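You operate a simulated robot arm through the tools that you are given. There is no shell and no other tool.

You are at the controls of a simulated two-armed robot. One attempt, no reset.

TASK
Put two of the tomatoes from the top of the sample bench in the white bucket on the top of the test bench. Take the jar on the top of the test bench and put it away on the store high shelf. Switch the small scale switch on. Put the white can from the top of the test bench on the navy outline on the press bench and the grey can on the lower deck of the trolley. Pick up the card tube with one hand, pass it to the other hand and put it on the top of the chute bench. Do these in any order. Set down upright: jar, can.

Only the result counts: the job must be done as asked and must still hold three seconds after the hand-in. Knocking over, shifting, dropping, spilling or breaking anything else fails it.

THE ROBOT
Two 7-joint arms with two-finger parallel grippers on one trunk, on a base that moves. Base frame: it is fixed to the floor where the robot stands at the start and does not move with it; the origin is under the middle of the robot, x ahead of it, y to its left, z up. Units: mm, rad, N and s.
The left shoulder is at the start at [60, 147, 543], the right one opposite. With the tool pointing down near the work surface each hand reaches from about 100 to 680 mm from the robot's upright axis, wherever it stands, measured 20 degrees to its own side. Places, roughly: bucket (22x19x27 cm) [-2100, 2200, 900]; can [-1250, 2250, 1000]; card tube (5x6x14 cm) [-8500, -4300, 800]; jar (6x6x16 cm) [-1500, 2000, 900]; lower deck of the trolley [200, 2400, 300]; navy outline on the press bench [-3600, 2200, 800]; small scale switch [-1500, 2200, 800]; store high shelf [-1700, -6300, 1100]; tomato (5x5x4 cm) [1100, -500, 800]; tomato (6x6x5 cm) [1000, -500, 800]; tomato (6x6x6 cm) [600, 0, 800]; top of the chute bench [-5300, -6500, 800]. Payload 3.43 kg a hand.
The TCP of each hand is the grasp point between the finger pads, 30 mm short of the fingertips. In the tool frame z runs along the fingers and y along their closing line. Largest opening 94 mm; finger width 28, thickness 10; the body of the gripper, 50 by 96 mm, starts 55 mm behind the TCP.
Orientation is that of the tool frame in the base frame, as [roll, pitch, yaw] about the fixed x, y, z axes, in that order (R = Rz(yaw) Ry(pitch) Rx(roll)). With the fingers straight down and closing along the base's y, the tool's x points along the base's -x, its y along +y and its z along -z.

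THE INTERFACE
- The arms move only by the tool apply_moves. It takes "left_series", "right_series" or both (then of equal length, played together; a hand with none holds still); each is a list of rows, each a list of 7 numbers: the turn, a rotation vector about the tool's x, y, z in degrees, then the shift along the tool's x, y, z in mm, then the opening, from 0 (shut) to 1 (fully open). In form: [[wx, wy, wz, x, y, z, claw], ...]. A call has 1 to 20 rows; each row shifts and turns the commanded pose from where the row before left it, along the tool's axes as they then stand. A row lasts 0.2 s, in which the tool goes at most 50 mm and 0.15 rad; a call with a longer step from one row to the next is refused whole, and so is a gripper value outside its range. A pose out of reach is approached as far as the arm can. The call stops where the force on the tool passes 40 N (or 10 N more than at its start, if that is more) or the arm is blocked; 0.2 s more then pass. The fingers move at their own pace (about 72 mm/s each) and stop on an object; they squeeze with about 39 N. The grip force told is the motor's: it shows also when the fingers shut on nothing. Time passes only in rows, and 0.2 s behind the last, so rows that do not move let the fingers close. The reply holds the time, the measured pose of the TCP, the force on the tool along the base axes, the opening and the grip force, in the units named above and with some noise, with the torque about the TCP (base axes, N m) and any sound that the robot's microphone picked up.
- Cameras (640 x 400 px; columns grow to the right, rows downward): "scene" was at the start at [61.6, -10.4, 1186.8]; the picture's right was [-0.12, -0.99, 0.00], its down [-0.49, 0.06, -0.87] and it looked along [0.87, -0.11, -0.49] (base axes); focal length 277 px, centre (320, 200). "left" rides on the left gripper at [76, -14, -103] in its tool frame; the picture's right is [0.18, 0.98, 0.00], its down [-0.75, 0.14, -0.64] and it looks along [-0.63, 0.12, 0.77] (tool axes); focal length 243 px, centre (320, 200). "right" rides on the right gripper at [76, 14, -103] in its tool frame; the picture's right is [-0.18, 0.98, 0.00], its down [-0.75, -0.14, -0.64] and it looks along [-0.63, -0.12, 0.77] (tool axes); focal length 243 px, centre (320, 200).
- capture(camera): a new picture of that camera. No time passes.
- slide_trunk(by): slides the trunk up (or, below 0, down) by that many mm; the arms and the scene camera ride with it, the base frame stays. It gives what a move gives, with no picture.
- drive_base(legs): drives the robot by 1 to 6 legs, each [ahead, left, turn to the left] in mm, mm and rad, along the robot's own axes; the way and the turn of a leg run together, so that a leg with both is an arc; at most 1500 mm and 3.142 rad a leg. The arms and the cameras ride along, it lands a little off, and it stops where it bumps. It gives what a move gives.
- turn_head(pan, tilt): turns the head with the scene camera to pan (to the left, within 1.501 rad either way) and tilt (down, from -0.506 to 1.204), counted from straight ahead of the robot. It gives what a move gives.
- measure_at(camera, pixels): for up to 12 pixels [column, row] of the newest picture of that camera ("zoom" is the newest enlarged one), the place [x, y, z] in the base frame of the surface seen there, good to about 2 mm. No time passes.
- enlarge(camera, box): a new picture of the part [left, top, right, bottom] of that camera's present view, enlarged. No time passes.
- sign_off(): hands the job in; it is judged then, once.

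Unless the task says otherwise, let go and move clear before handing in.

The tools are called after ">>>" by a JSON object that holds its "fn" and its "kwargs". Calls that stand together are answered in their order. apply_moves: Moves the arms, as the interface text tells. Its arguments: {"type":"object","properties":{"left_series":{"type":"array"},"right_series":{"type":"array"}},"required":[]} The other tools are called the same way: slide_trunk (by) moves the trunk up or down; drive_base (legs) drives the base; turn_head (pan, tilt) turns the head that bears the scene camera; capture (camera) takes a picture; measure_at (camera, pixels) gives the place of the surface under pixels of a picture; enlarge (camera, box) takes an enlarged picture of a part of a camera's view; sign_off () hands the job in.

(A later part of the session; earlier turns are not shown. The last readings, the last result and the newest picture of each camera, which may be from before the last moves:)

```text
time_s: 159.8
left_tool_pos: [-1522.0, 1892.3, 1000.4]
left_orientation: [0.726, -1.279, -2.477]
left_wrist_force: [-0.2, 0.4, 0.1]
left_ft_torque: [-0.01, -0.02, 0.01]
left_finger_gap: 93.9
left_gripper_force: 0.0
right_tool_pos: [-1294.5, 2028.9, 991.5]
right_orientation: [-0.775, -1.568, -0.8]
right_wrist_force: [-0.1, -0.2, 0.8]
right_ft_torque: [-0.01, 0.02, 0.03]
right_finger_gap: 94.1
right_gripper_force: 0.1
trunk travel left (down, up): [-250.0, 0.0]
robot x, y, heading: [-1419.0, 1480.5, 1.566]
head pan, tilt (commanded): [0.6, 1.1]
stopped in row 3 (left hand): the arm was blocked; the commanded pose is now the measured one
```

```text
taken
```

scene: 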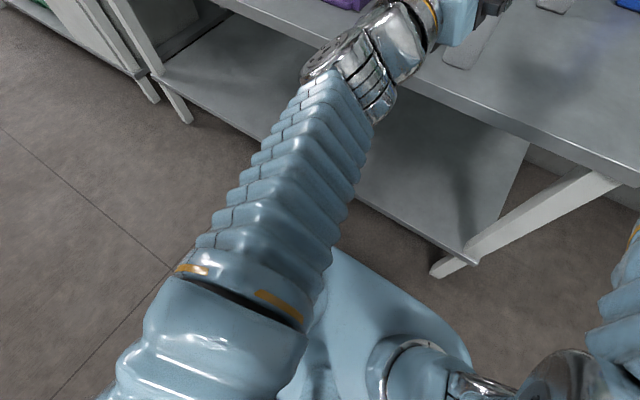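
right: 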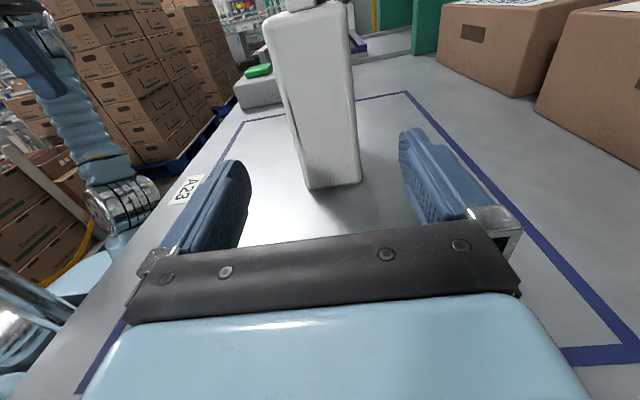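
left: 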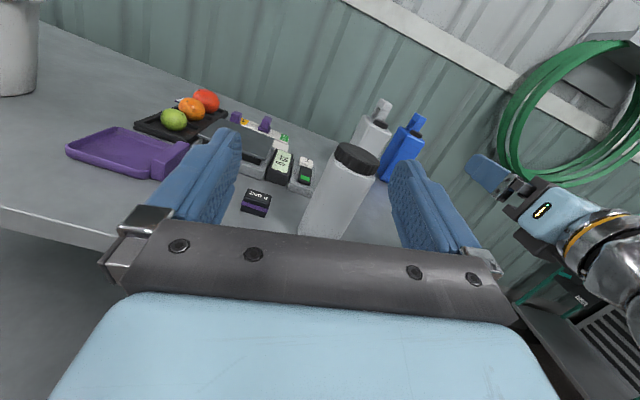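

Still jammed. I'll back the base off for safety and then return the left hand to its last good pose before undoing its turns.

>>> {"fn": "drive_base", "kwargs": {"legs": [[-280, 0, 0]]}}

>>> {"fn": "apply_moves", "kwargs": {"left_series": [[3.4, -3.8, 4, -8.6, -2.3, -9.3, 1], [3.4, -3.8, 4, -8.6, -2.3, -9.3, 1], [3.4, -3.8, 4, -8.6, -2.3, -9.3, 1]]}}

>>> {"fn": "capture", "kwargs": {"camera": "scene"}}

```text
time_s: 161.7
left_tool_pos: [-1522.8, 1612.0, 1000.0]
left_orientation: [0.727, -1.277, -2.476]
left_wrist_force: [-0.5, -0.4, -0.5]
left_ft_torque: [-0.04, -0.01, 0.01]
left_finger_gap: 94.1
left_gripper_force: 0.2
right_tool_pos: [-1295.6, 1750.1, 990.4]
right_orientation: [-0.592, -1.57, -0.985]
right_wrist_force: [-1.1, -0.4, -0.3]
right_ft_torque: [-0.02, -0.03, -0.01]
right_finger_gap: 94.0
right_gripper_force: 0.0
trunk travel left (down, up): [-250.0, 0.0]
robot x, y, heading: [-1417.4, 1201.0, 1.571]
head pan, tilt (commanded): [0.6, 1.1]
```

```text
time_s: 162.5
left_tool_pos: [-1527.3, 1589.3, 969.4]
left_orientation: [1.407, -1.565, -2.976]
left_wrist_force: [0.8, -0.5, -0.9]
left_ft_torque: [-0.02, -0.02, -0.03]
left_finger_gap: 94.1
left_gripper_force: 0.0
right_tool_pos: [-1294.0, 1749.9, 991.9]
right_orientation: [-0.632, -1.571, -0.942]
right_wrist_force: [0.1, 0.6, -0.3]
right_ft_torque: [0.05, 0.01, 0.02]
right_finger_gap: 93.8
right_gripper_force: 0.1
trunk travel left (down, up): [-250.0, 0.0]
robot x, y, heading: [-1418.0, 1198.7, 1.572]
head pan, tilt (commanded): [0.6, 1.1]
```

```text
taken
```

scene: 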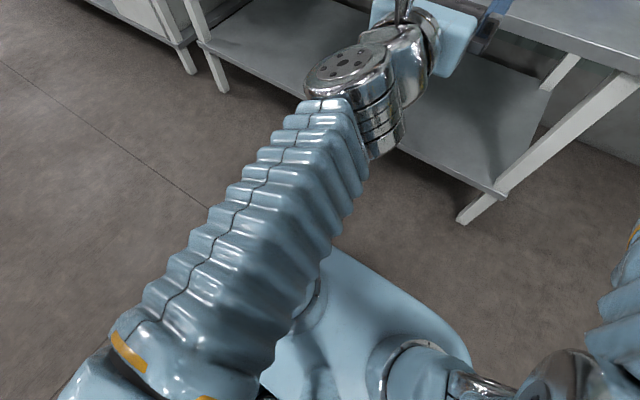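

The left hand is back to a clean forward pose with the elbow outward. I'll test a plain forward extension in free space.

>>> {"fn": "apply_moves", "kwargs": {"left_series": [[0, 0, 0, 0, -10, 30, 1], [0, 0, 0, 0, -10, 30, 1], [0, 0, 0, 0, -5, 30, 1], [0, 0, 0, 0, 0, 30, 1]]}}

>>> {"fn": "capture", "kwargs": {"camera": "scene"}}

```text
time_s: 163.3
left_tool_pos: [-1471.8, 1628.4, 999.4]
left_orientation: [-0.065, -1.495, -1.711]
left_wrist_force: [0.0, -0.8, 0.0]
left_ft_torque: [-0.01, 0.0, -0.03]
left_finger_gap: 93.7
left_gripper_force: 0.0
right_tool_pos: [-1295.5, 1748.6, 992.1]
right_orientation: [-0.884, -1.569, -0.693]
right_wrist_force: [-0.3, -0.4, 0.3]
right_ft_torque: [0.0, 0.02, -0.03]
right_finger_gap: 93.9
right_gripper_force: 0.0
trunk travel left (down, up): [-250.0, 0.0]
robot x, y, heading: [-1417.4, 1201.5, 1.57]
head pan, tilt (commanded): [0.6, 1.1]
stopped in row 4 (left hand): the arm was blocked; the commanded pose is now the measured one
```

```text
taken
```

scene: 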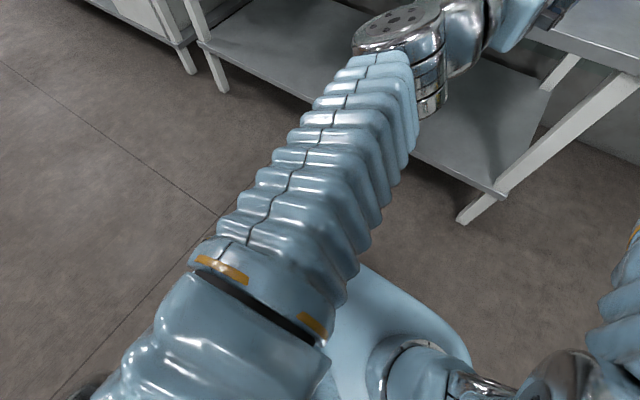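

The left arm keeps folding inward in this posture, so I'll return it to the neutral vertical pose by undoing the turns, and use the right hand for both the grey can and the jar.

>>> {"fn": "apply_moves", "kwargs": {"left_series": [[3.9, -1.4, 0, -8.8, -15.3, -16.9, 1], [3.9, -1.4, 0, -8.8, -15.3, -16.9, 1], [3.9, -1.4, 0, -8.8, -15.3, -16.9, 1]]}}

>>> {"fn": "apply_moves", "kwargs": {"left_series": [[-8.2, 0, 0, 0, 0, 0, 1], [-8.2, 0, 0, 0, 0, 0, 1], [-8.2, 0, 0, 0, 0, 0, 1], [-8.2, 0, 0, 0, 0, 0, 1], [-8.2, 0, 0, 0, 0, 0, 1], [-8.2, 0, 0, 0, 0, 0, 1], [-8.2, 0, 0, 0, 0, 0, 1], [-8.2, 0, 0, 0, 0, 0, 1], [-8.2, 0, 0, 0, 0, 0, 1], [-8.2, 0, 0, 0, 0, 0, 1], [-8, 0, 0, 0, 0, 0, 1]]}}

>>> {"fn": "capture", "kwargs": {"camera": "scene"}}

```text
time_s: 164.1
left_tool_pos: [-1523.7, 1585.7, 969.6]
left_orientation: [1.426, -1.567, -2.994]
left_wrist_force: [-0.2, -0.6, -0.1]
left_ft_torque: [0.06, 0.0, 0.0]
left_finger_gap: 93.9
left_gripper_force: 0.1
right_tool_pos: [-1294.8, 1748.9, 990.0]
right_orientation: [2.473, -1.57, 2.234]
right_wrist_force: [-0.7, 0.3, -0.8]
right_ft_torque: [0.0, 0.01, -0.04]
right_finger_gap: 93.8
right_gripper_force: 0.0
trunk travel left (down, up): [-250.0, 0.0]
robot x, y, heading: [-1420.1, 1199.4, 1.57]
head pan, tilt (commanded): [0.6, 1.1]
```

```text
time_s: 166.5
left_tool_pos: [-1525.0, 1585.0, 970.5]
left_orientation: [-0.713, -1.568, -2.428]
left_wrist_force: [-0.1, 0.1, 0.3]
left_ft_torque: [0.04, 0.03, -0.01]
left_finger_gap: 93.8
left_gripper_force: 0.0
right_tool_pos: [-1295.0, 1748.6, 991.1]
right_orientation: [-0.518, -1.57, -1.054]
right_wrist_force: [0.6, 0.2, 0.6]
right_ft_torque: [-0.02, 0.03, -0.01]
right_finger_gap: 94.0
right_gripper_force: 0.1
trunk travel left (down, up): [-250.0, 0.0]
robot x, y, heading: [-1417.5, 1198.6, 1.572]
head pan, tilt (commanded): [0.6, 1.1]
```

```text
taken
```

scene: 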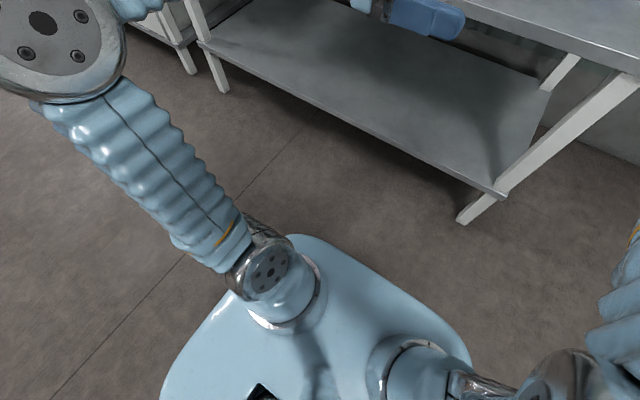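

Pointing right with the elbow outward again. I'll finish undoing: wy −90°, then wz +90°.

>>> {"fn": "apply_moves", "kwargs": {"left_series": [[0, -8.2, 0, 0, 0, 0, 0.5], [0, -8.2, 0, 0, 0, 0, 0.5], [0, -8.2, 0, 0, 0, 0, 0.5], [0, -8.2, 0, 0, 0, 0, 0.5], [0, -8.2, 0, 0, 0, 0, 0.5], [0, -8.2, 0, 0, 0, 0, 0.5], [0, -8.2, 0, 0, 0, 0, 0.5], [0, -8.2, 0, 0, 0, 0, 0.5], [0, -8.2, 0, 0, 0, 0, 0.5], [0, -8.2, 0, 0, 0, 0, 0.5], [0, -8, 0, 0, 0, 0, 0.5]]}}

>>> {"fn": "apply_moves", "kwargs": {"left_series": [[0, 0, 8.2, 0, 0, 0, 0.5], [0, 0, 8.2, 0, 0, 0, 0.5], [0, 0, 8.2, 0, 0, 0, 0.5], [0, 0, 8.2, 0, 0, 0, 0.5], [0, 0, 8.2, 0, 0, 0, 0.5], [0, 0, 8.2, 0, 0, 0, 0.5], [0, 0, 8.2, 0, 0, 0, 0.5], [0, 0, 8.2, 0, 0, 0, 0.5], [0, 0, 8.2, 0, 0, 0, 0.5], [0, 0, 8.2, 0, 0, 0, 0.5], [0, 0, 8, 0, 0, 0, 0.5], [0, 0, 0, 40, 0, 0, 0.5], [0, 0, 0, 40, 0, 0, 0.5], [0, 0, 0, 40, 0, 0, 0.5]]}}

>>> {"fn": "turn_head", "kwargs": {"pan": 0.0, "tilt": 0.45}}

>>> {"fn": "capture", "kwargs": {"camera": "scene"}}

```text
time_s: 168.9
left_tool_pos: [-1523.4, 1585.9, 969.8]
left_orientation: [-3.14, 0.0, 0.004]
left_wrist_force: [-0.1, -0.4, -0.2]
left_ft_torque: [0.01, -0.06, -0.02]
left_finger_gap: 47.0
left_gripper_force: 0.1
right_tool_pos: [-1295.5, 1749.4, 990.5]
right_orientation: [-0.573, -1.569, -0.999]
right_wrist_force: [0.8, 0.6, -0.9]
right_ft_torque: [-0.03, 0.0, 0.05]
right_finger_gap: 94.2
right_gripper_force: 0.1
trunk travel left (down, up): [-250.0, 0.0]
robot x, y, heading: [-1418.3, 1198.2, 1.572]
head pan, tilt (commanded): [0.6, 1.1]
```

```text
time_s: 171.9
left_tool_pos: [-1522.6, 1466.2, 970.7]
left_orientation: [-3.14, 0.001, -1.567]
left_wrist_force: [0.0, 0.0, -0.1]
left_ft_torque: [-0.02, 0.0, -0.01]
left_finger_gap: 47.0
left_gripper_force: 0.2
right_tool_pos: [-1296.0, 1749.6, 991.3]
right_orientation: [-0.675, -1.569, -0.899]
right_wrist_force: [-0.4, 0.1, -0.4]
right_ft_torque: [-0.02, -0.03, 0.01]
right_finger_gap: 94.1
right_gripper_force: 0.0
trunk travel left (down, up): [-250.0, 0.0]
robot x, y, heading: [-1415.6, 1200.0, 1.573]
head pan, tilt (commanded): [0.6, 1.1]
```

```text
time_s: 172.9
left_tool_pos: [-1521.6, 1466.1, 969.7]
left_orientation: [-3.14, 0.001, -1.568]
left_wrist_force: [0.1, 0.6, -0.1]
left_ft_torque: [0.01, 0.01, 0.0]
left_finger_gap: 47.0
left_gripper_force: 0.0
right_tool_pos: [-1295.1, 1749.5, 991.8]
right_orientation: [-0.591, -1.57, -0.984]
right_wrist_force: [-0.4, -0.1, -0.9]
right_ft_torque: [-0.03, 0.01, 0.01]
right_finger_gap: 94.4
right_gripper_force: 0.0
trunk travel left (down, up): [-250.0, 0.0]
robot x, y, heading: [-1417.0, 1205.0, 1.573]
head pan, tilt (commanded): [0.0, 0.45]
```

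```text
taken
```

scene: 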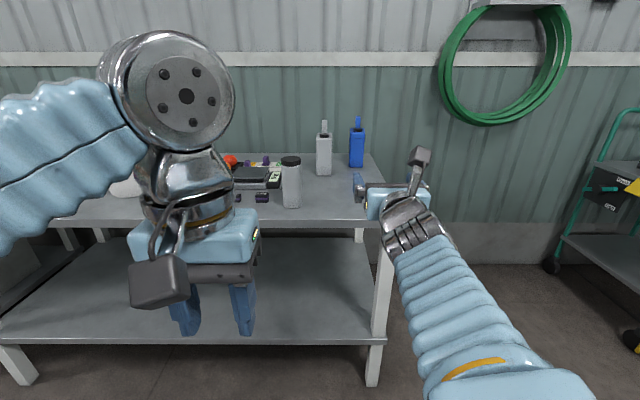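

Both arms are in good postures. The jar stands in the way of the grey can, so I'll first use the right hand to move the jar aside; lowering the right hand to z≈868 in free space.

>>> {"fn": "apply_moves", "kwargs": {"right_series": [[0, 0, 0, -30, 0, 0, 1], [0, 0, 0, -31, 0, 0, 1], [0, 0, 0, -31, 0, 0, 1], [0, 0, 0, -31, 0, 0, 1]]}}

>>> {"fn": "drive_base", "kwargs": {"legs": [[0, 204, 0], [110, 0, 0]]}}

>>> {"fn": "capture", "kwargs": {"camera": "scene"}}

>>> {"fn": "capture", "kwargs": {"camera": "right"}}

```text
time_s: 173.9
left_tool_pos: [-1522.9, 1467.9, 968.9]
left_orientation: [-3.14, 0.001, -1.569]
left_wrist_force: [1.2, 0.0, 0.3]
left_ft_torque: [0.05, 0.04, 0.0]
left_finger_gap: 46.9
left_gripper_force: 0.1
right_tool_pos: [-1295.3, 1748.0, 868.5]
right_orientation: [-0.678, -1.57, -0.899]
right_wrist_force: [0.8, 0.3, 0.1]
right_ft_torque: [-0.01, -0.01, -0.01]
right_finger_gap: 94.2
right_gripper_force: 0.0
trunk travel left (down, up): [-250.0, 0.0]
robot x, y, heading: [-1422.0, 1200.5, 1.572]
head pan, tilt (commanded): [0.0, 0.45]
```

```text
time_s: 176.3
left_tool_pos: [-1727.8, 1576.5, 969.1]
left_orientation: [-3.139, 0.002, -1.566]
left_wrist_force: [-0.5, -1.0, 0.4]
left_ft_torque: [-0.01, 0.01, -0.01]
left_finger_gap: 47.1
left_gripper_force: 0.1
right_tool_pos: [-1500.7, 1858.6, 868.4]
right_orientation: [-0.49, -1.57, -1.088]
right_wrist_force: [0.6, -0.7, 0.2]
right_ft_torque: [0.0, 0.02, -0.03]
right_finger_gap: 94.3
right_gripper_force: 0.0
trunk travel left (down, up): [-250.0, 0.0]
robot x, y, heading: [-1624.5, 1311.3, 1.575]
head pan, tilt (commanded): [0.0, 0.45]
```

```text
taken
```

scene: 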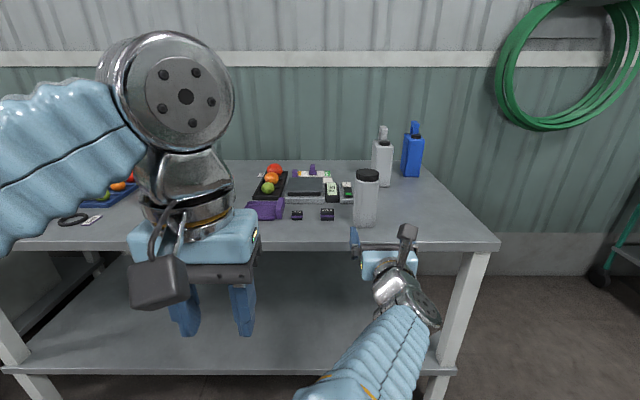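

```text
taken
```

right: 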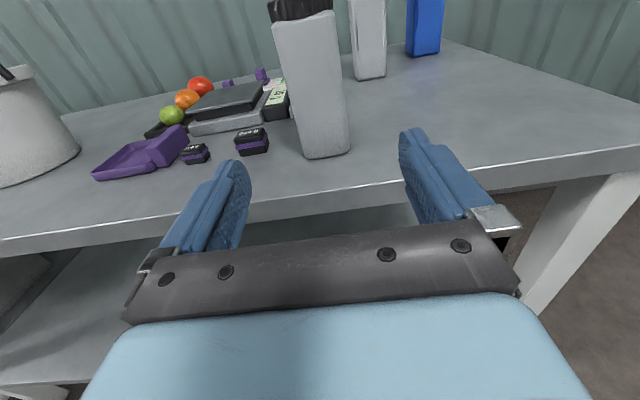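

The jar is nicely ahead. The right forearm now runs inward, so I'll check where its elbow is and measure the jar faces from the right camera.

>>> {"fn": "measure_at", "kwargs": {"camera": "scene", "pixels": [[330, 390], [370, 360], [400, 320], [400, 285]]}}

>>> {"fn": "measure_at", "kwargs": {"camera": "right", "pixels": [[303, 100], [307, 140], [340, 140], [325, 155], [285, 60], [330, 60], [302, 10], [252, 140]]}}

>>> {"fn": "turn_head", "kwargs": {"pan": -0.4, "tilt": 1.1}}

>>> {"fn": "capture", "kwargs": {"camera": "scene"}}

```text
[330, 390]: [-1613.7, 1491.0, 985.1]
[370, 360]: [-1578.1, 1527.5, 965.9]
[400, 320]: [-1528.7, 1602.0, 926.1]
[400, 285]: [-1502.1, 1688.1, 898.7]
```

```text
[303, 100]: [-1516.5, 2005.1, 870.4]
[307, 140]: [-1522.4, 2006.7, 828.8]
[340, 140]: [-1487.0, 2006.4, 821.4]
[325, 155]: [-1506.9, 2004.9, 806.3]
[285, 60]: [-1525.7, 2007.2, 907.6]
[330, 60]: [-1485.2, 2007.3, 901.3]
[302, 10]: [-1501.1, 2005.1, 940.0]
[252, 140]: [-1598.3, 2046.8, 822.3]
```

```text
time_s: 177.4
left_tool_pos: [-1727.6, 1577.1, 968.9]
left_orientation: [-3.141, 0.004, -1.566]
left_wrist_force: [-0.5, -0.2, 0.0]
left_ft_torque: [0.01, -0.02, -0.02]
left_finger_gap: 47.0
left_gripper_force: 0.0
right_tool_pos: [-1500.4, 1859.3, 868.0]
right_orientation: [-0.569, -1.571, -1.004]
right_wrist_force: [-0.4, 0.2, 0.0]
right_ft_torque: [-0.02, 0.01, 0.02]
right_finger_gap: 94.2
right_gripper_force: 0.0
trunk travel left (down, up): [-250.0, 0.0]
robot x, y, heading: [-1623.9, 1313.3, 1.573]
head pan, tilt (commanded): [-0.4, 1.1]
```

```text
taken
```

scene: 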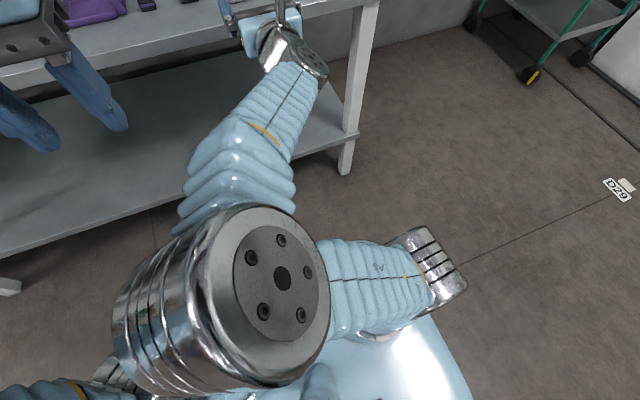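

The elbow is in front of the chest but clear. The jar's front face is y≈2006 and its centre x≈-1500, so I'll drive the base straight forward 177 mm to straddle it.

>>> {"fn": "drive_base", "kwargs": {"legs": [[177, 0, 0]]}}

>>> {"fn": "capture", "kwargs": {"camera": "right"}}

```text
time_s: 178.9
left_tool_pos: [-1727.6, 1754.1, 969.5]
left_orientation: [-3.139, 0.001, -1.568]
left_wrist_force: [-0.3, -0.1, -0.2]
left_ft_torque: [-0.01, -0.01, 0.02]
left_finger_gap: 46.9
left_gripper_force: 0.1
right_tool_pos: [-1499.6, 2036.7, 868.4]
right_orientation: [-0.51, -1.569, -1.067]
right_wrist_force: [0.0, -0.3, 0.7]
right_ft_torque: [0.01, -0.03, 0.01]
right_finger_gap: 93.8
right_gripper_force: 0.1
trunk travel left (down, up): [-250.0, 0.0]
robot x, y, heading: [-1625.8, 1490.3, 1.569]
head pan, tilt (commanded): [-0.4, 1.1]
```

```text
taken
```

right: 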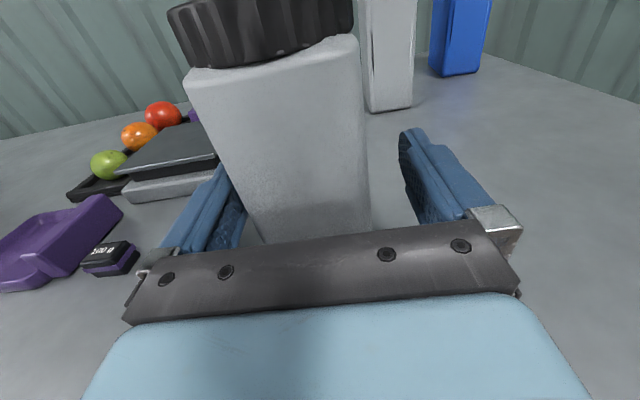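

The jar is between the fingers. I'll close on it and lift slightly to read the load.

>>> {"fn": "apply_moves", "kwargs": {"right_series": [[0, 0, 0, 0, 0, 0, 0.5], [0, 0, 0, 0, 0, 0, 0.4], [0, 0, 0, 0, 0, 0, 0.3], [0, 0, 0, 0, 0, 0, 0.3], [0, 0, 0, 0, 0, 0, 0.3]]}}

>>> {"fn": "capture", "kwargs": {"camera": "right"}}

```text
time_s: 180.1
left_tool_pos: [-1727.9, 1755.1, 968.7]
left_orientation: [-3.139, 0.002, -1.569]
left_wrist_force: [0.6, -0.7, -0.5]
left_ft_torque: [-0.02, 0.0, -0.03]
left_finger_gap: 47.0
left_gripper_force: 0.2
right_tool_pos: [-1499.2, 2037.3, 868.8]
right_orientation: [-0.534, -1.57, -1.041]
right_wrist_force: [-0.4, 0.4, 0.9]
right_ft_torque: [-0.05, -0.04, -0.02]
right_finger_gap: 62.3
right_gripper_force: 38.7
trunk travel left (down, up): [-250.0, 0.0]
robot x, y, heading: [-1619.2, 1487.2, 1.571]
head pan, tilt (commanded): [-0.4, 1.1]
```

```text
taken
```

right: 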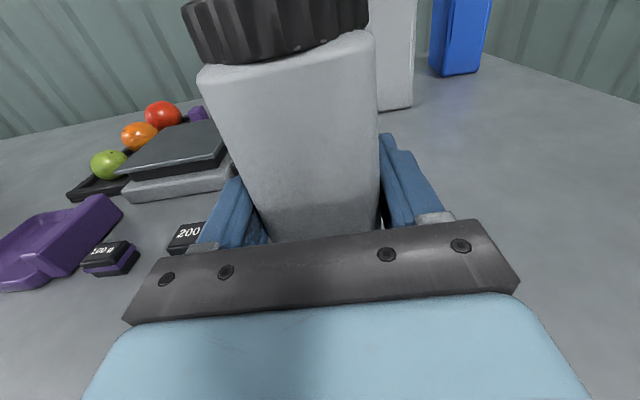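

Held at 62 mm. I'll lift it 22 mm and shift the base right 235 mm to the free front-right part of the bench.

>>> {"fn": "apply_moves", "kwargs": {"right_series": [[0, 0, 0, 8, 0, 0, 0.3], [0, 0, 0, 14, 0, 0, 0.3], [0, 0, 0, 0, 0, 0, 0.3]]}}

>>> {"fn": "drive_base", "kwargs": {"legs": [[0, -235, 0]]}}

>>> {"fn": "capture", "kwargs": {"camera": "right"}}

```text
time_s: 180.9
left_tool_pos: [-1728.1, 1754.1, 970.0]
left_orientation: [-3.139, 0.002, -1.57]
left_wrist_force: [-0.1, 0.2, 0.2]
left_ft_torque: [0.0, 0.01, 0.01]
left_finger_gap: 47.0
left_gripper_force: 0.1
right_tool_pos: [-1498.6, 2037.4, 890.9]
right_orientation: [-0.994, -1.57, -0.582]
right_wrist_force: [0.3, 0.4, -3.3]
right_ft_torque: [0.0, 0.03, 0.0]
right_finger_gap: 62.3
right_gripper_force: 38.9
trunk travel left (down, up): [-250.0, 0.0]
robot x, y, heading: [-1620.6, 1489.6, 1.571]
head pan, tilt (commanded): [-0.4, 1.1]
```

```text
time_s: 182.6
left_tool_pos: [-1492.0, 1754.3, 969.3]
left_orientation: [-3.139, 0.003, -1.569]
left_wrist_force: [-0.7, 0.2, 0.7]
left_ft_torque: [0.03, 0.02, 0.01]
left_finger_gap: 47.3
left_gripper_force: 0.1
right_tool_pos: [-1263.8, 2036.7, 889.6]
right_orientation: [2.535, -1.57, 2.174]
right_wrist_force: [0.1, 0.1, -3.4]
right_ft_torque: [0.03, -0.01, 0.02]
right_finger_gap: 62.2
right_gripper_force: 39.1
trunk travel left (down, up): [-250.0, 0.0]
robot x, y, heading: [-1386.9, 1489.9, 1.575]
head pan, tilt (commanded): [-0.4, 1.1]
```

```text
taken
```

right: 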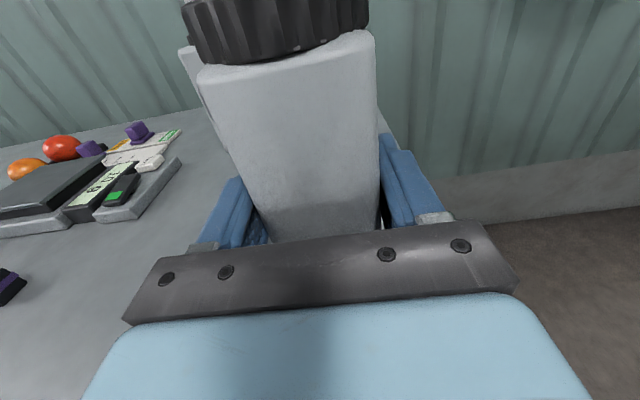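

The jar is over free bench at x≈-1264. I'll lower it to the bench and release.

>>> {"fn": "apply_moves", "kwargs": {"right_series": [[0, 0, 0, -10, 0, 0, 0.3], [0, 0, 0, -9, 0, 0, 0.3], [0, 0, 0, -1.5, 0, 0, 0.3], [0, 0, 0, -1, 0, 0, 0.3], [0, 0, 0, 0, 0, 0, 0.3]]}}

```text
time_s: 183.8
left_tool_pos: [-1491.8, 1754.2, 968.5]
left_orientation: [3.141, 0.002, -1.569]
left_wrist_force: [-0.8, 0.1, -1.2]
left_ft_torque: [0.0, 0.03, 0.02]
left_finger_gap: 47.1
left_gripper_force: 0.0
right_tool_pos: [-1263.0, 2035.7, 868.3]
right_orientation: [-0.398, -1.57, -1.177]
right_wrist_force: [-0.5, 1.0, -0.3]
right_ft_torque: [0.01, -0.12, 0.03]
right_finger_gap: 62.1
right_gripper_force: 38.9
trunk travel left (down, up): [-250.0, 0.0]
robot x, y, heading: [-1383.0, 1484.6, 1.572]
head pan, tilt (commanded): [-0.4, 1.1]
```

It's resting on the bench. I'll open and drive straight back.

>>> {"fn": "apply_moves", "kwargs": {"right_series": [[0, 0, 0, 0, 0, 0, 0.75], [0, 0, 0, 0, 0, 0, 0.9], [0, 0, 0, 0, 0, 0, 1], [0, 0, 0, 0, 0, 0, 1]]}}

>>> {"fn": "drive_base", "kwargs": {"legs": [[-190, 0, 0]]}}

>>> {"fn": "turn_head", "kwargs": {"pan": -0.1, "tilt": 0.5}}

>>> {"fn": "capture", "kwargs": {"camera": "scene"}}

>>> {"fn": "capture", "kwargs": {"camera": "right"}}

```text
time_s: 184.8
left_tool_pos: [-1492.1, 1753.8, 970.5]
left_orientation: [-3.141, 0.003, -1.57]
left_wrist_force: [-0.6, 0.1, 0.3]
left_ft_torque: [0.01, 0.03, 0.01]
left_finger_gap: 47.0
left_gripper_force: 0.0
right_tool_pos: [-1264.5, 2036.3, 869.2]
right_orientation: [-0.586, -1.568, -0.989]
right_wrist_force: [0.1, -0.2, 0.4]
right_ft_torque: [-0.01, -0.02, -0.01]
right_finger_gap: 94.1
right_gripper_force: 0.0
trunk travel left (down, up): [-250.0, 0.0]
robot x, y, heading: [-1390.6, 1486.9, 1.568]
head pan, tilt (commanded): [-0.4, 1.1]
```

```text
time_s: 186.4
left_tool_pos: [-1491.8, 1564.3, 968.5]
left_orientation: [-3.14, 0.001, -1.57]
left_wrist_force: [0.1, 1.0, 0.0]
left_ft_torque: [-0.05, -0.01, 0.01]
left_finger_gap: 47.0
left_gripper_force: 0.1
right_tool_pos: [-1263.7, 1845.6, 867.9]
right_orientation: [-0.7, -1.57, -0.871]
right_wrist_force: [-1.3, 0.6, -0.2]
right_ft_torque: [0.01, 0.01, -0.02]
right_finger_gap: 93.9
right_gripper_force: 0.1
trunk travel left (down, up): [-250.0, 0.0]
robot x, y, heading: [-1385.9, 1296.3, 1.573]
head pan, tilt (commanded): [-0.4, 1.1]
```

```text
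time_s: 187.4
left_tool_pos: [-1493.2, 1563.5, 969.9]
left_orientation: [-3.141, 0.001, -1.569]
left_wrist_force: [0.7, 1.0, 0.4]
left_ft_torque: [0.03, 0.01, -0.01]
left_finger_gap: 47.0
left_gripper_force: 0.1
right_tool_pos: [-1263.5, 1846.1, 868.2]
right_orientation: [-0.589, -1.569, -0.986]
right_wrist_force: [0.5, -0.9, 0.3]
right_ft_torque: [-0.01, 0.01, -0.01]
right_finger_gap: 94.0
right_gripper_force: 0.0
trunk travel left (down, up): [-250.0, 0.0]
robot x, y, heading: [-1390.9, 1296.6, 1.572]
head pan, tilt (commanded): [-0.099, 0.499]
```

```text
taken
```

scene: 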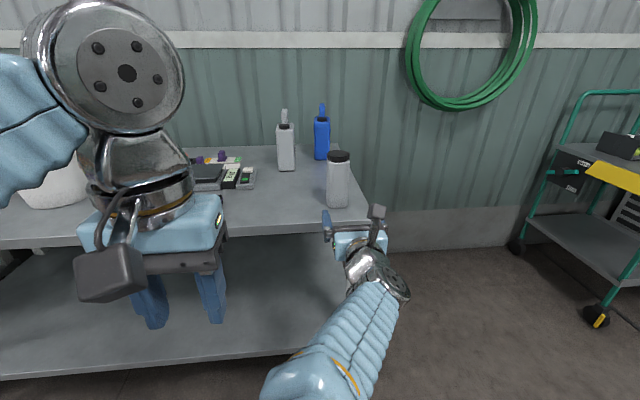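

```text
taken
```

right: 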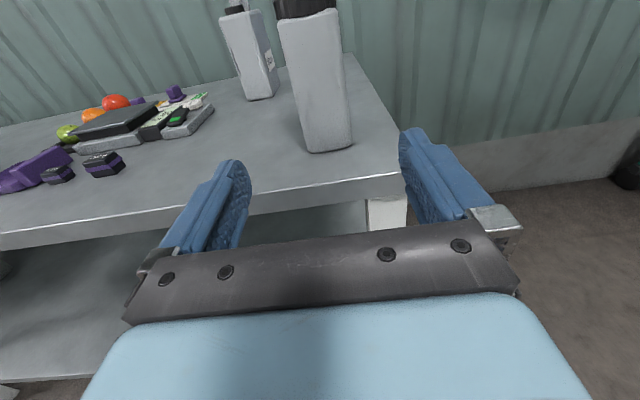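

The jar stands free at (-1264,2037). Now I'll measure the grey can's front and side faces and the scale panel's right edge from the right camera.

>>> {"fn": "enlarge", "kwargs": {"camera": "right", "box": [150, 0, 310, 120]}}

>>> {"fn": "measure_at", "kwargs": {"camera": "right", "pixels": [[213, 112], [190, 130], [208, 106], [240, 60], [255, 60], [262, 60], [274, 60], [248, 92], [262, 92], [276, 85], [230, 25], [262, 25]]}}

```text
3.33 times, centred on (230, 60) of right
```

zoom: 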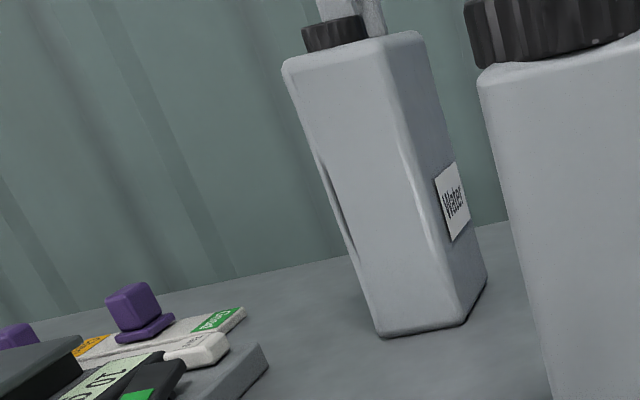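

```text
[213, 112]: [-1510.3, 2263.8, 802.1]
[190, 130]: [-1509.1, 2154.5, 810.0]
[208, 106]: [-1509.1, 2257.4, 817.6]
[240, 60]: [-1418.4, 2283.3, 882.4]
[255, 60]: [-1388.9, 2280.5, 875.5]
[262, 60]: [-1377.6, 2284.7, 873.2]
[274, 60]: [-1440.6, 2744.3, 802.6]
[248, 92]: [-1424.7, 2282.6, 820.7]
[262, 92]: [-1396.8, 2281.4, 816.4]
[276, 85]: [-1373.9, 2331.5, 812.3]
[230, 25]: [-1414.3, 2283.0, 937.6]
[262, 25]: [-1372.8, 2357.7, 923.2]
```

The grey can is turned only about 4.5°, front face y≈2282, centre ≈(-1407,2329). I'll raise to z≈892, shift left into its lane, then extend the arm 200 mm with a small turn.

>>> {"fn": "apply_moves", "kwargs": {"right_series": [[0, 0, 0, 12, 0, 0, 1], [0, 0, 0, 12, 0, 0, 1]]}}

>>> {"fn": "drive_base", "kwargs": {"legs": [[0, 165, 0]]}}

>>> {"fn": "apply_moves", "kwargs": {"right_series": [[-4.5, 0, 0, 0, 0, 0, 1], [0, 0, 0, 0, 0, 40, 1], [0, 0, 0, 0, 0, 40, 1], [0, 0, 0, 0, 0, 40, 1], [0, 0, 0, 0, 0, 40, 1], [0, 0, 0, 0, 0, 40, 1]]}}

>>> {"fn": "capture", "kwargs": {"camera": "scene"}}

>>> {"fn": "capture", "kwargs": {"camera": "right"}}

```text
time_s: 188.0
left_tool_pos: [-1492.8, 1563.5, 969.0]
left_orientation: [-3.14, 0.001, -1.569]
left_wrist_force: [-0.9, 0.3, -0.8]
left_ft_torque: [-0.02, 0.01, -0.01]
left_finger_gap: 47.1
left_gripper_force: 0.1
right_tool_pos: [-1264.0, 1846.9, 892.6]
right_orientation: [-0.925, -1.57, -0.65]
right_wrist_force: [0.3, 0.2, -0.5]
right_ft_torque: [0.01, 0.01, -0.01]
right_finger_gap: 94.1
right_gripper_force: 0.2
trunk travel left (down, up): [-250.0, 0.0]
robot x, y, heading: [-1391.0, 1298.9, 1.574]
head pan, tilt (commanded): [-0.099, 0.499]
```

```text
time_s: 189.4
left_tool_pos: [-1658.9, 1563.7, 969.8]
left_orientation: [-3.139, 0.002, -1.568]
left_wrist_force: [1.2, -0.1, -0.6]
left_ft_torque: [0.02, 0.0, 0.03]
left_finger_gap: 47.0
left_gripper_force: 0.1
right_tool_pos: [-1429.6, 1845.4, 892.2]
right_orientation: [-0.826, -1.57, -0.748]
right_wrist_force: [0.7, 0.2, -0.1]
right_ft_torque: [0.01, -0.02, 0.0]
right_finger_gap: 94.0
right_gripper_force: 0.1
trunk travel left (down, up): [-250.0, 0.0]
robot x, y, heading: [-1549.3, 1296.3, 1.566]
head pan, tilt (commanded): [-0.099, 0.499]
```

```text
time_s: 190.8
left_tool_pos: [-1658.4, 1563.0, 969.8]
left_orientation: [-3.139, 0.003, -1.568]
left_wrist_force: [-0.3, -0.7, 0.0]
left_ft_torque: [0.05, -0.03, 0.0]
left_finger_gap: 46.7
left_gripper_force: 0.0
right_tool_pos: [-1413.1, 2045.2, 892.2]
right_orientation: [-0.966, -1.568, -0.686]
right_wrist_force: [-0.2, -0.8, 0.0]
right_ft_torque: [-0.03, -0.01, -0.03]
right_finger_gap: 93.9
right_gripper_force: 0.0
trunk travel left (down, up): [-250.0, 0.0]
robot x, y, heading: [-1554.1, 1300.2, 1.57]
head pan, tilt (commanded): [-0.099, 0.499]
```

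```text
taken
```

scene: 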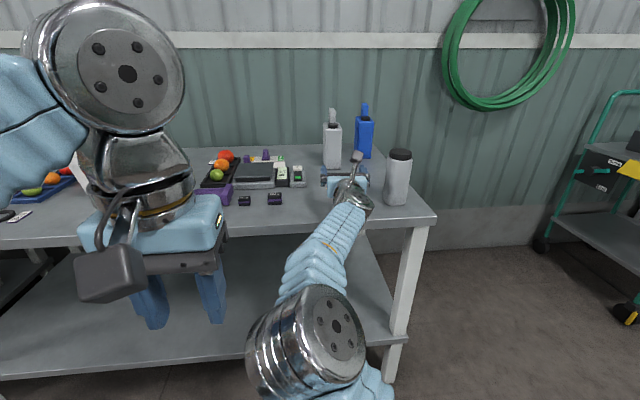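

```text
taken
```

right: 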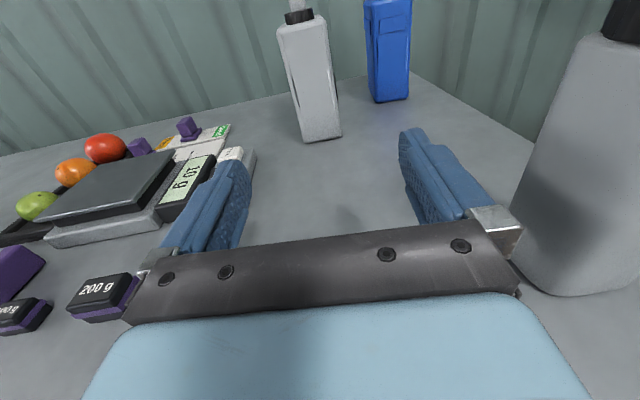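

The lane is clear. I'll drive forward 279 mm with 7 mm right to straddle the grey can.

>>> {"fn": "drive_base", "kwargs": {"legs": [[200, -5, 0]]}}

>>> {"fn": "capture", "kwargs": {"camera": "right"}}

```text
time_s: 192.4
left_tool_pos: [-1654.3, 1761.9, 970.7]
left_orientation: [-3.14, 0.001, -1.568]
left_wrist_force: [0.0, 0.4, 0.1]
left_ft_torque: [-0.01, 0.0, 0.02]
left_finger_gap: 46.9
left_gripper_force: 0.1
right_tool_pos: [-1407.8, 2243.8, 891.0]
right_orientation: [-0.731, -1.568, -0.923]
right_wrist_force: [-0.2, 0.2, 0.0]
right_ft_torque: [0.02, -0.01, -0.01]
right_finger_gap: 94.1
right_gripper_force: 0.0
trunk travel left (down, up): [-250.0, 0.0]
robot x, y, heading: [-1552.3, 1495.1, 1.575]
head pan, tilt (commanded): [-0.099, 0.499]
```

```text
taken
```

right: 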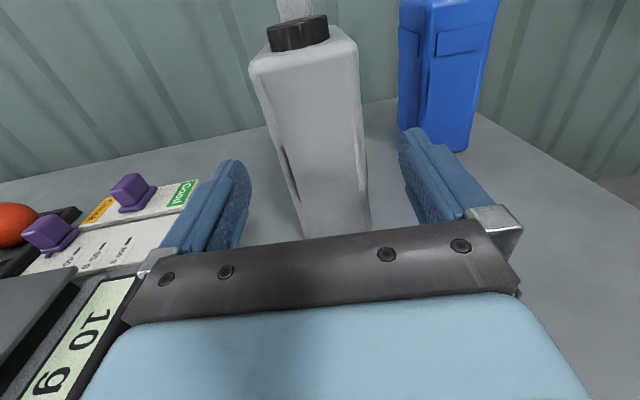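

Good alignment; I'll confirm the can's front corners before the last 80 mm.

>>> {"fn": "measure_at", "kwargs": {"camera": "right", "pixels": [[270, 110], [300, 110], [340, 110], [355, 130], [290, 190], [345, 190], [120, 195], [415, 110]]}}

```text
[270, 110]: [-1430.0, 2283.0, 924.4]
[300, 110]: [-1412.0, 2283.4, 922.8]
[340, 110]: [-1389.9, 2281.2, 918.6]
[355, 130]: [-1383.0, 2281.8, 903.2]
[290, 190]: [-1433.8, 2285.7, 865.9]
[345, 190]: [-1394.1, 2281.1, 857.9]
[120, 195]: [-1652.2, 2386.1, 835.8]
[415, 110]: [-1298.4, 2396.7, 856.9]
```

The can's front is centred at x≈-1408, matching the hand. I'll go the last 81 mm and close.

>>> {"fn": "drive_base", "kwargs": {"legs": [[81, -3, 0]]}}

>>> {"fn": "apply_moves", "kwargs": {"right_series": [[0, 0, 0, 0, 0, 0, 0.5], [0, 0, 0, 0, 0, 0, 0.3], [0, 0, 0, 0, 0, 0, 0], [0, 0, 0, 0, 0, 0, 0], [0, 0, 0, 0, 0, 0, 0]]}}

>>> {"fn": "capture", "kwargs": {"camera": "right"}}

```text
time_s: 193.5
left_tool_pos: [-1650.8, 1843.4, 968.8]
left_orientation: [-3.14, 0.002, -1.566]
left_wrist_force: [-0.7, 0.4, 0.0]
left_ft_torque: [0.03, -0.02, 0.03]
left_finger_gap: 47.0
left_gripper_force: 0.0
right_tool_pos: [-1405.6, 2325.6, 892.2]
right_orientation: [-0.763, -1.57, -0.89]
right_wrist_force: [-0.2, -0.2, 0.7]
right_ft_torque: [-0.03, 0.0, 0.03]
right_finger_gap: 93.9
right_gripper_force: 0.0
trunk travel left (down, up): [-250.0, 0.0]
robot x, y, heading: [-1545.9, 1580.4, 1.568]
head pan, tilt (commanded): [-0.099, 0.499]
```

```text
time_s: 194.7
left_tool_pos: [-1650.8, 1843.7, 968.9]
left_orientation: [-3.14, 0.002, -1.567]
left_wrist_force: [0.6, -0.8, 0.1]
left_ft_torque: [0.02, 0.0, 0.0]
left_finger_gap: 47.1
left_gripper_force: 0.1
right_tool_pos: [-1404.7, 2325.8, 891.5]
right_orientation: [-0.832, -1.569, -0.821]
right_wrist_force: [0.8, -0.1, 0.4]
right_ft_torque: [0.01, -0.16, 0.24]
right_finger_gap: 66.1
right_gripper_force: 38.9
trunk travel left (down, up): [-250.0, 0.0]
robot x, y, heading: [-1547.1, 1576.5, 1.571]
head pan, tilt (commanded): [-0.099, 0.499]
```

```text
taken
```

right: 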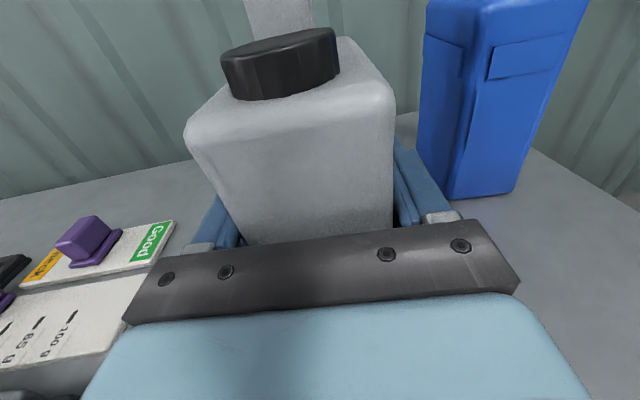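

Gripped at 66 mm. I'll lift 45 mm and check the load.

>>> {"fn": "apply_moves", "kwargs": {"right_series": [[0, 0, 0, 8, 0, 0, 0], [0, 0, 0, 12, 0, 0, 0], [0, 0, 0, 13, 0, 0, 0], [0, 0, 0, 13, 0, 0, 0], [0, 0, 0, 0, 0, 0, 0]]}}

>>> {"fn": "capture", "kwargs": {"camera": "scene"}}

```text
time_s: 195.9
left_tool_pos: [-1649.5, 1845.6, 969.7]
left_orientation: [-3.14, 0.0, -1.568]
left_wrist_force: [0.2, -0.4, 0.2]
left_ft_torque: [-0.02, 0.01, 0.01]
left_finger_gap: 46.9
left_gripper_force: 0.0
right_tool_pos: [-1404.2, 2326.2, 936.4]
right_orientation: [-2.128, -1.567, 0.475]
right_wrist_force: [0.1, 0.4, -10.5]
right_ft_torque: [-0.11, 0.05, -0.01]
right_finger_gap: 66.4
right_gripper_force: 38.7
trunk travel left (down, up): [-250.0, 0.0]
robot x, y, heading: [-1545.0, 1579.3, 1.568]
head pan, tilt (commanded): [-0.099, 0.499]
```

```text
taken
```

scene: 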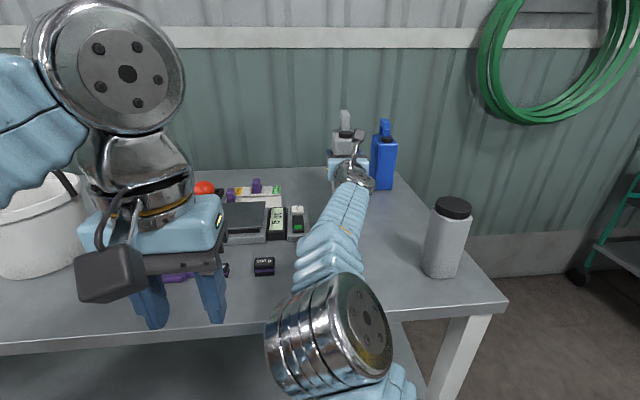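

About 1.07 kg, held upright. I'll back off 500 mm, then drive right to stand in front of the trolley at a distance.

>>> {"fn": "drive_base", "kwargs": {"legs": [[-500, 0, 0], [0, -850, 0], [0, -785, 0]]}}

>>> {"fn": "turn_head", "kwargs": {"pan": -0.15, "tilt": 0.5}}

>>> {"fn": "capture", "kwargs": {"camera": "scene"}}

```text
time_s: 206.8
left_tool_pos: [-15.3, 1338.3, 970.7]
left_orientation: [-3.141, 0.0, -1.568]
left_wrist_force: [-0.1, -0.5, -0.1]
left_ft_torque: [0.0, 0.03, 0.01]
left_finger_gap: 47.3
left_gripper_force: 0.2
right_tool_pos: [232.3, 1817.3, 937.1]
right_orientation: [-2.185, -1.569, 0.53]
right_wrist_force: [0.6, -0.7, -10.4]
right_ft_torque: [-0.1, 0.03, 0.01]
right_finger_gap: 66.3
right_gripper_force: 39.1
trunk travel left (down, up): [-250.0, 0.0]
robot x, y, heading: [92.1, 1073.8, 1.569]
head pan, tilt (commanded): [-0.099, 0.499]
```

```text
time_s: 207.4
left_tool_pos: [-13.8, 1337.6, 968.8]
left_orientation: [-3.139, -0.001, -1.569]
left_wrist_force: [0.6, -0.2, -0.1]
left_ft_torque: [-0.01, 0.02, -0.02]
left_finger_gap: 46.9
left_gripper_force: 0.0
right_tool_pos: [233.5, 1819.0, 935.8]
right_orientation: [-2.723, -1.568, 1.067]
right_wrist_force: [-0.1, 0.7, -10.5]
right_ft_torque: [-0.13, 0.02, 0.04]
right_finger_gap: 66.4
right_gripper_force: 38.9
trunk travel left (down, up): [-250.0, 0.0]
robot x, y, heading: [88.0, 1070.2, 1.569]
head pan, tilt (commanded): [-0.15, 0.499]
```

```text
taken
```

scene: 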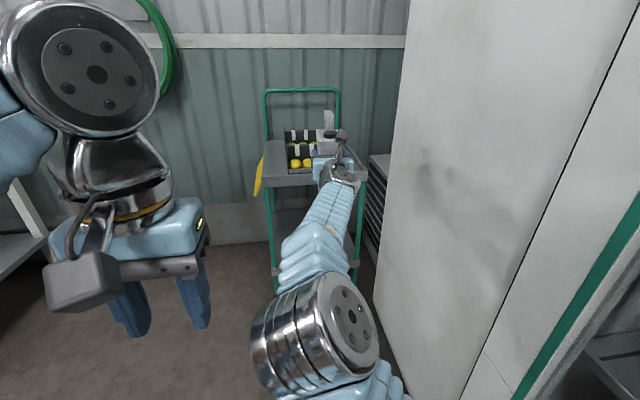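

I'll enlarge the trolley view and measure its upper and lower decks and posts.

>>> {"fn": "enlarge", "kwargs": {"camera": "scene", "box": [240, 80, 400, 300]}}

>>> {"fn": "measure_at", "kwargs": {"camera": "scene", "pixels": [[268, 186], [290, 186], [268, 178], [275, 265], [270, 220], [357, 230], [360, 200], [290, 230], [358, 250], [292, 250], [362, 184]]}}

```text
1.82 times, centred on (320, 190) of scene
```

zoom: 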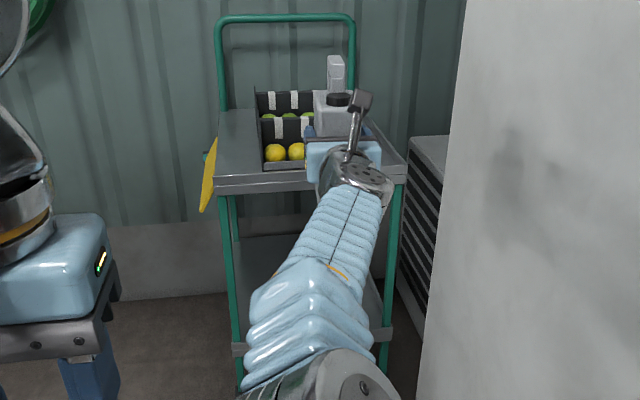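

```text
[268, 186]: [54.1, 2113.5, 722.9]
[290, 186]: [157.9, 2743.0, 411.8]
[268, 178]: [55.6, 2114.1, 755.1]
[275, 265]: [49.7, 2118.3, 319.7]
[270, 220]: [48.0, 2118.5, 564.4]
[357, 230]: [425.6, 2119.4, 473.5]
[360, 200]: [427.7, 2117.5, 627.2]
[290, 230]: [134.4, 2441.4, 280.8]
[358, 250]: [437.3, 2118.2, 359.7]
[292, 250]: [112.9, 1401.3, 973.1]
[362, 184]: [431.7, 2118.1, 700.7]
```

Trolley lower deck z≈281, underside of the top deck ≈715, front posts at x≈50 and 430. The floor card D29 lies near (-30,1390); I'll look down to see whether it's a loose thing I should avoid rolling over.

>>> {"fn": "turn_head", "kwargs": {"pan": 0.2, "tilt": 1.2}}

>>> {"fn": "capture", "kwargs": {"camera": "scene"}}

```text
time_s: 208.4
left_tool_pos: [-13.5, 1337.6, 968.6]
left_orientation: [-3.14, -0.001, -1.569]
left_wrist_force: [-0.2, -0.7, 0.7]
left_ft_torque: [0.0, 0.0, -0.05]
left_finger_gap: 47.0
left_gripper_force: 0.0
right_tool_pos: [232.8, 1819.1, 936.3]
right_orientation: [-2.397, -1.569, 0.74]
right_wrist_force: [-0.2, 0.0, -10.9]
right_ft_torque: [-0.08, 0.01, 0.02]
right_finger_gap: 66.6
right_gripper_force: 39.0
trunk travel left (down, up): [-250.0, 0.0]
robot x, y, heading: [87.3, 1069.8, 1.573]
head pan, tilt (commanded): [0.201, 1.201]
```

```text
taken
```

scene: 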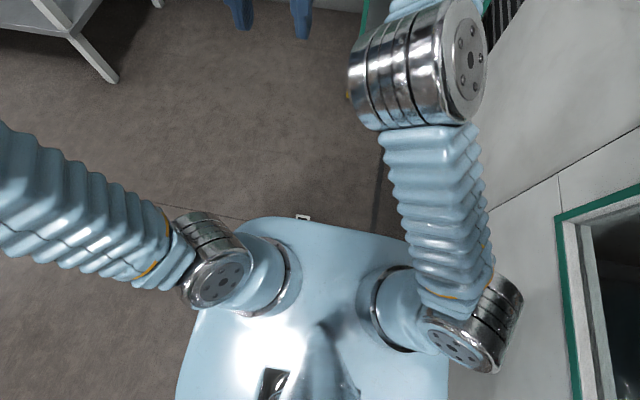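

>>> {"fn": "measure_at", "kwargs": {"camera": "scene", "pixels": [[302, 217], [310, 216], [298, 216], [520, 150], [560, 180], [570, 300], [560, 240], [490, 200], [447, 380], [180, 380], [405, 240], [250, 222]]}}

>>> {"fn": "enlarge", "kwargs": {"camera": "scene", "box": [270, 190, 340, 235]}}

```text
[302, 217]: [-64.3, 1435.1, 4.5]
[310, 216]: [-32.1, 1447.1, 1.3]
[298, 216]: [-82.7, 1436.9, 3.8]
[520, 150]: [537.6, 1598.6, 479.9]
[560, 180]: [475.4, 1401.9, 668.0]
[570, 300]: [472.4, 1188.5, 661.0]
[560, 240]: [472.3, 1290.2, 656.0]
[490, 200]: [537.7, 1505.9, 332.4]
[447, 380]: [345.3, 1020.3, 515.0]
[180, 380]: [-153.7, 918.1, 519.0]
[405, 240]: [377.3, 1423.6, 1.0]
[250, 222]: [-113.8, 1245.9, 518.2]
```

```text
8.89 times, centred on (305, 212) of scene
```

zoom: 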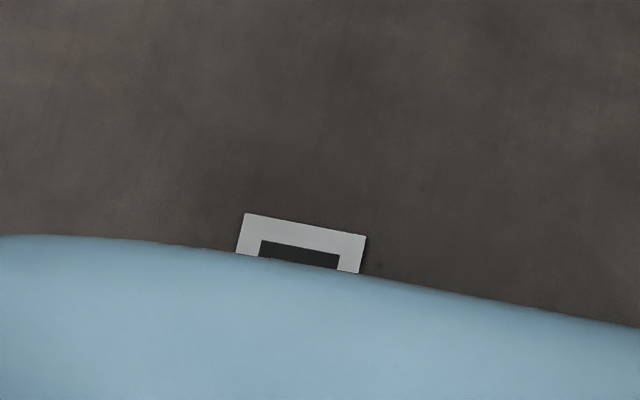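

The card is thin and flat on the floor; I'll keep to the right to avoid it as far as possible. First I'll lower the trunk 250 mm here in free space.

>>> {"fn": "slide_trunk", "kwargs": {"by": -250}}

>>> {"fn": "apply_moves", "kwargs": {"right_series": [[0, 0, 0, -30, 0, 0, 0], [0, 0, 0, -35, 0, 0, 0], [0, 0, 0, -35, 0, 0, 0], [0, 0, 0, -35, 0, 0, 0]]}}

>>> {"fn": "turn_head", "kwargs": {"pan": -0.15, "tilt": 0.6}}

>>> {"fn": "capture", "kwargs": {"camera": "scene"}}

```text
time_s: 211.0
left_tool_pos: [-15.3, 1338.1, 719.6]
left_orientation: [-3.139, 0.0, -1.571]
left_wrist_force: [0.3, -0.1, -0.1]
left_ft_torque: [0.01, 0.01, 0.01]
left_finger_gap: 47.1
left_gripper_force: 0.1
right_tool_pos: [231.9, 1818.5, 686.8]
right_orientation: [-2.341, -1.568, 0.685]
right_wrist_force: [0.3, 0.3, -11.6]
right_ft_torque: [-0.12, 0.0, 0.06]
right_finger_gap: 66.5
right_gripper_force: 39.3
trunk travel left (down, up): [0.0, 250.0]
robot x, y, heading: [88.0, 1072.8, 1.57]
head pan, tilt (commanded): [0.201, 1.201]
```

```text
time_s: 212.0
left_tool_pos: [-14.3, 1336.7, 720.0]
left_orientation: [-3.14, -0.001, -1.57]
left_wrist_force: [0.1, 0.3, -0.5]
left_ft_torque: [-0.02, 0.04, 0.02]
left_finger_gap: 47.0
left_gripper_force: 0.0
right_tool_pos: [232.2, 1818.9, 562.5]
right_orientation: [-3.045, -1.562, 1.393]
right_wrist_force: [0.7, 0.2, -11.2]
right_ft_torque: [-0.15, 0.0, -0.03]
right_finger_gap: 66.4
right_gripper_force: 39.1
right hand out of reach, approached as far as the arm can: row 4
trunk travel left (down, up): [0.0, 250.0]
robot x, y, heading: [86.6, 1069.1, 1.568]
head pan, tilt (commanded): [0.201, 1.201]
```

```text
time_s: 213.0
left_tool_pos: [-13.8, 1337.1, 719.6]
left_orientation: [-3.141, 0.002, -1.569]
left_wrist_force: [-0.2, -0.8, 0.3]
left_ft_torque: [-0.05, -0.01, -0.03]
left_finger_gap: 47.0
left_gripper_force: 0.1
right_tool_pos: [233.5, 1819.2, 562.9]
right_orientation: [-3.064, -1.561, 1.412]
right_wrist_force: [0.3, 0.3, -10.6]
right_ft_torque: [-0.1, -0.02, -0.01]
right_finger_gap: 66.3
right_gripper_force: 39.5
trunk travel left (down, up): [0.0, 250.0]
robot x, y, heading: [91.5, 1073.5, 1.572]
head pan, tilt (commanded): [-0.15, 0.6]
```

```text
taken
```

scene: 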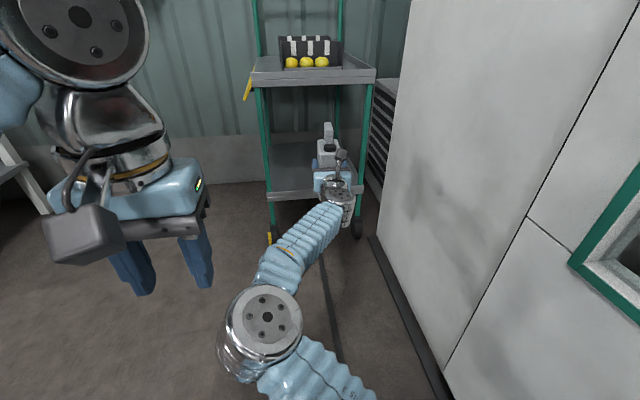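

The arm hit a limit at z≈562. Extending the arm forward should flatten the forearm, so I'll extend 140 mm and then try lowering further.

>>> {"fn": "apply_moves", "kwargs": {"right_series": [[0, 0, 0, 0, 0, 35, 0], [0, 0, 0, 0, 0, 35, 0], [0, 0, 0, 0, 0, 35, 0], [0, 0, 0, 0, 0, 35, 0], [0, 0, 0, -25, 0, 0, 0], [0, 0, 0, -25, 0, 0, 0]]}}

>>> {"fn": "capture", "kwargs": {"camera": "scene"}}

```text
time_s: 214.4
left_tool_pos: [-15.2, 1339.6, 718.7]
left_orientation: [-3.139, 0.001, -1.568]
left_wrist_force: [0.1, 0.5, 0.3]
left_ft_torque: [0.02, -0.01, -0.02]
left_finger_gap: 46.9
left_gripper_force: 0.1
right_tool_pos: [233.1, 1869.8, 550.8]
right_orientation: [-3.122, -1.552, 1.467]
right_wrist_force: [-0.3, -0.2, -9.8]
right_ft_torque: [-0.1, -0.02, -0.01]
right_finger_gap: 66.4
right_gripper_force: 39.0
right hand out of reach, approached as far as the arm can: row 2, 3, 4, 5, 6
trunk travel left (down, up): [0.0, 250.0]
robot x, y, heading: [92.5, 1074.0, 1.568]
head pan, tilt (commanded): [-0.15, 0.6]
```

```text
taken
```

scene: 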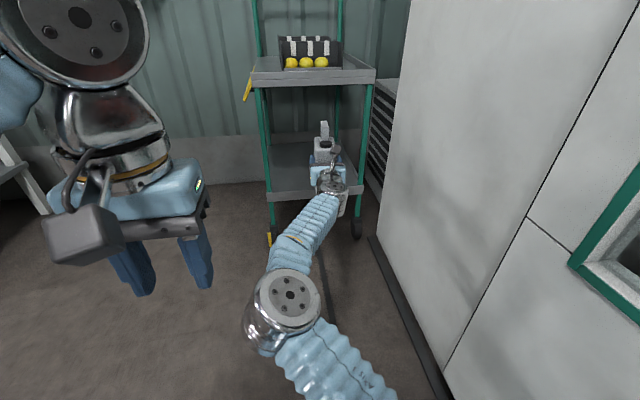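

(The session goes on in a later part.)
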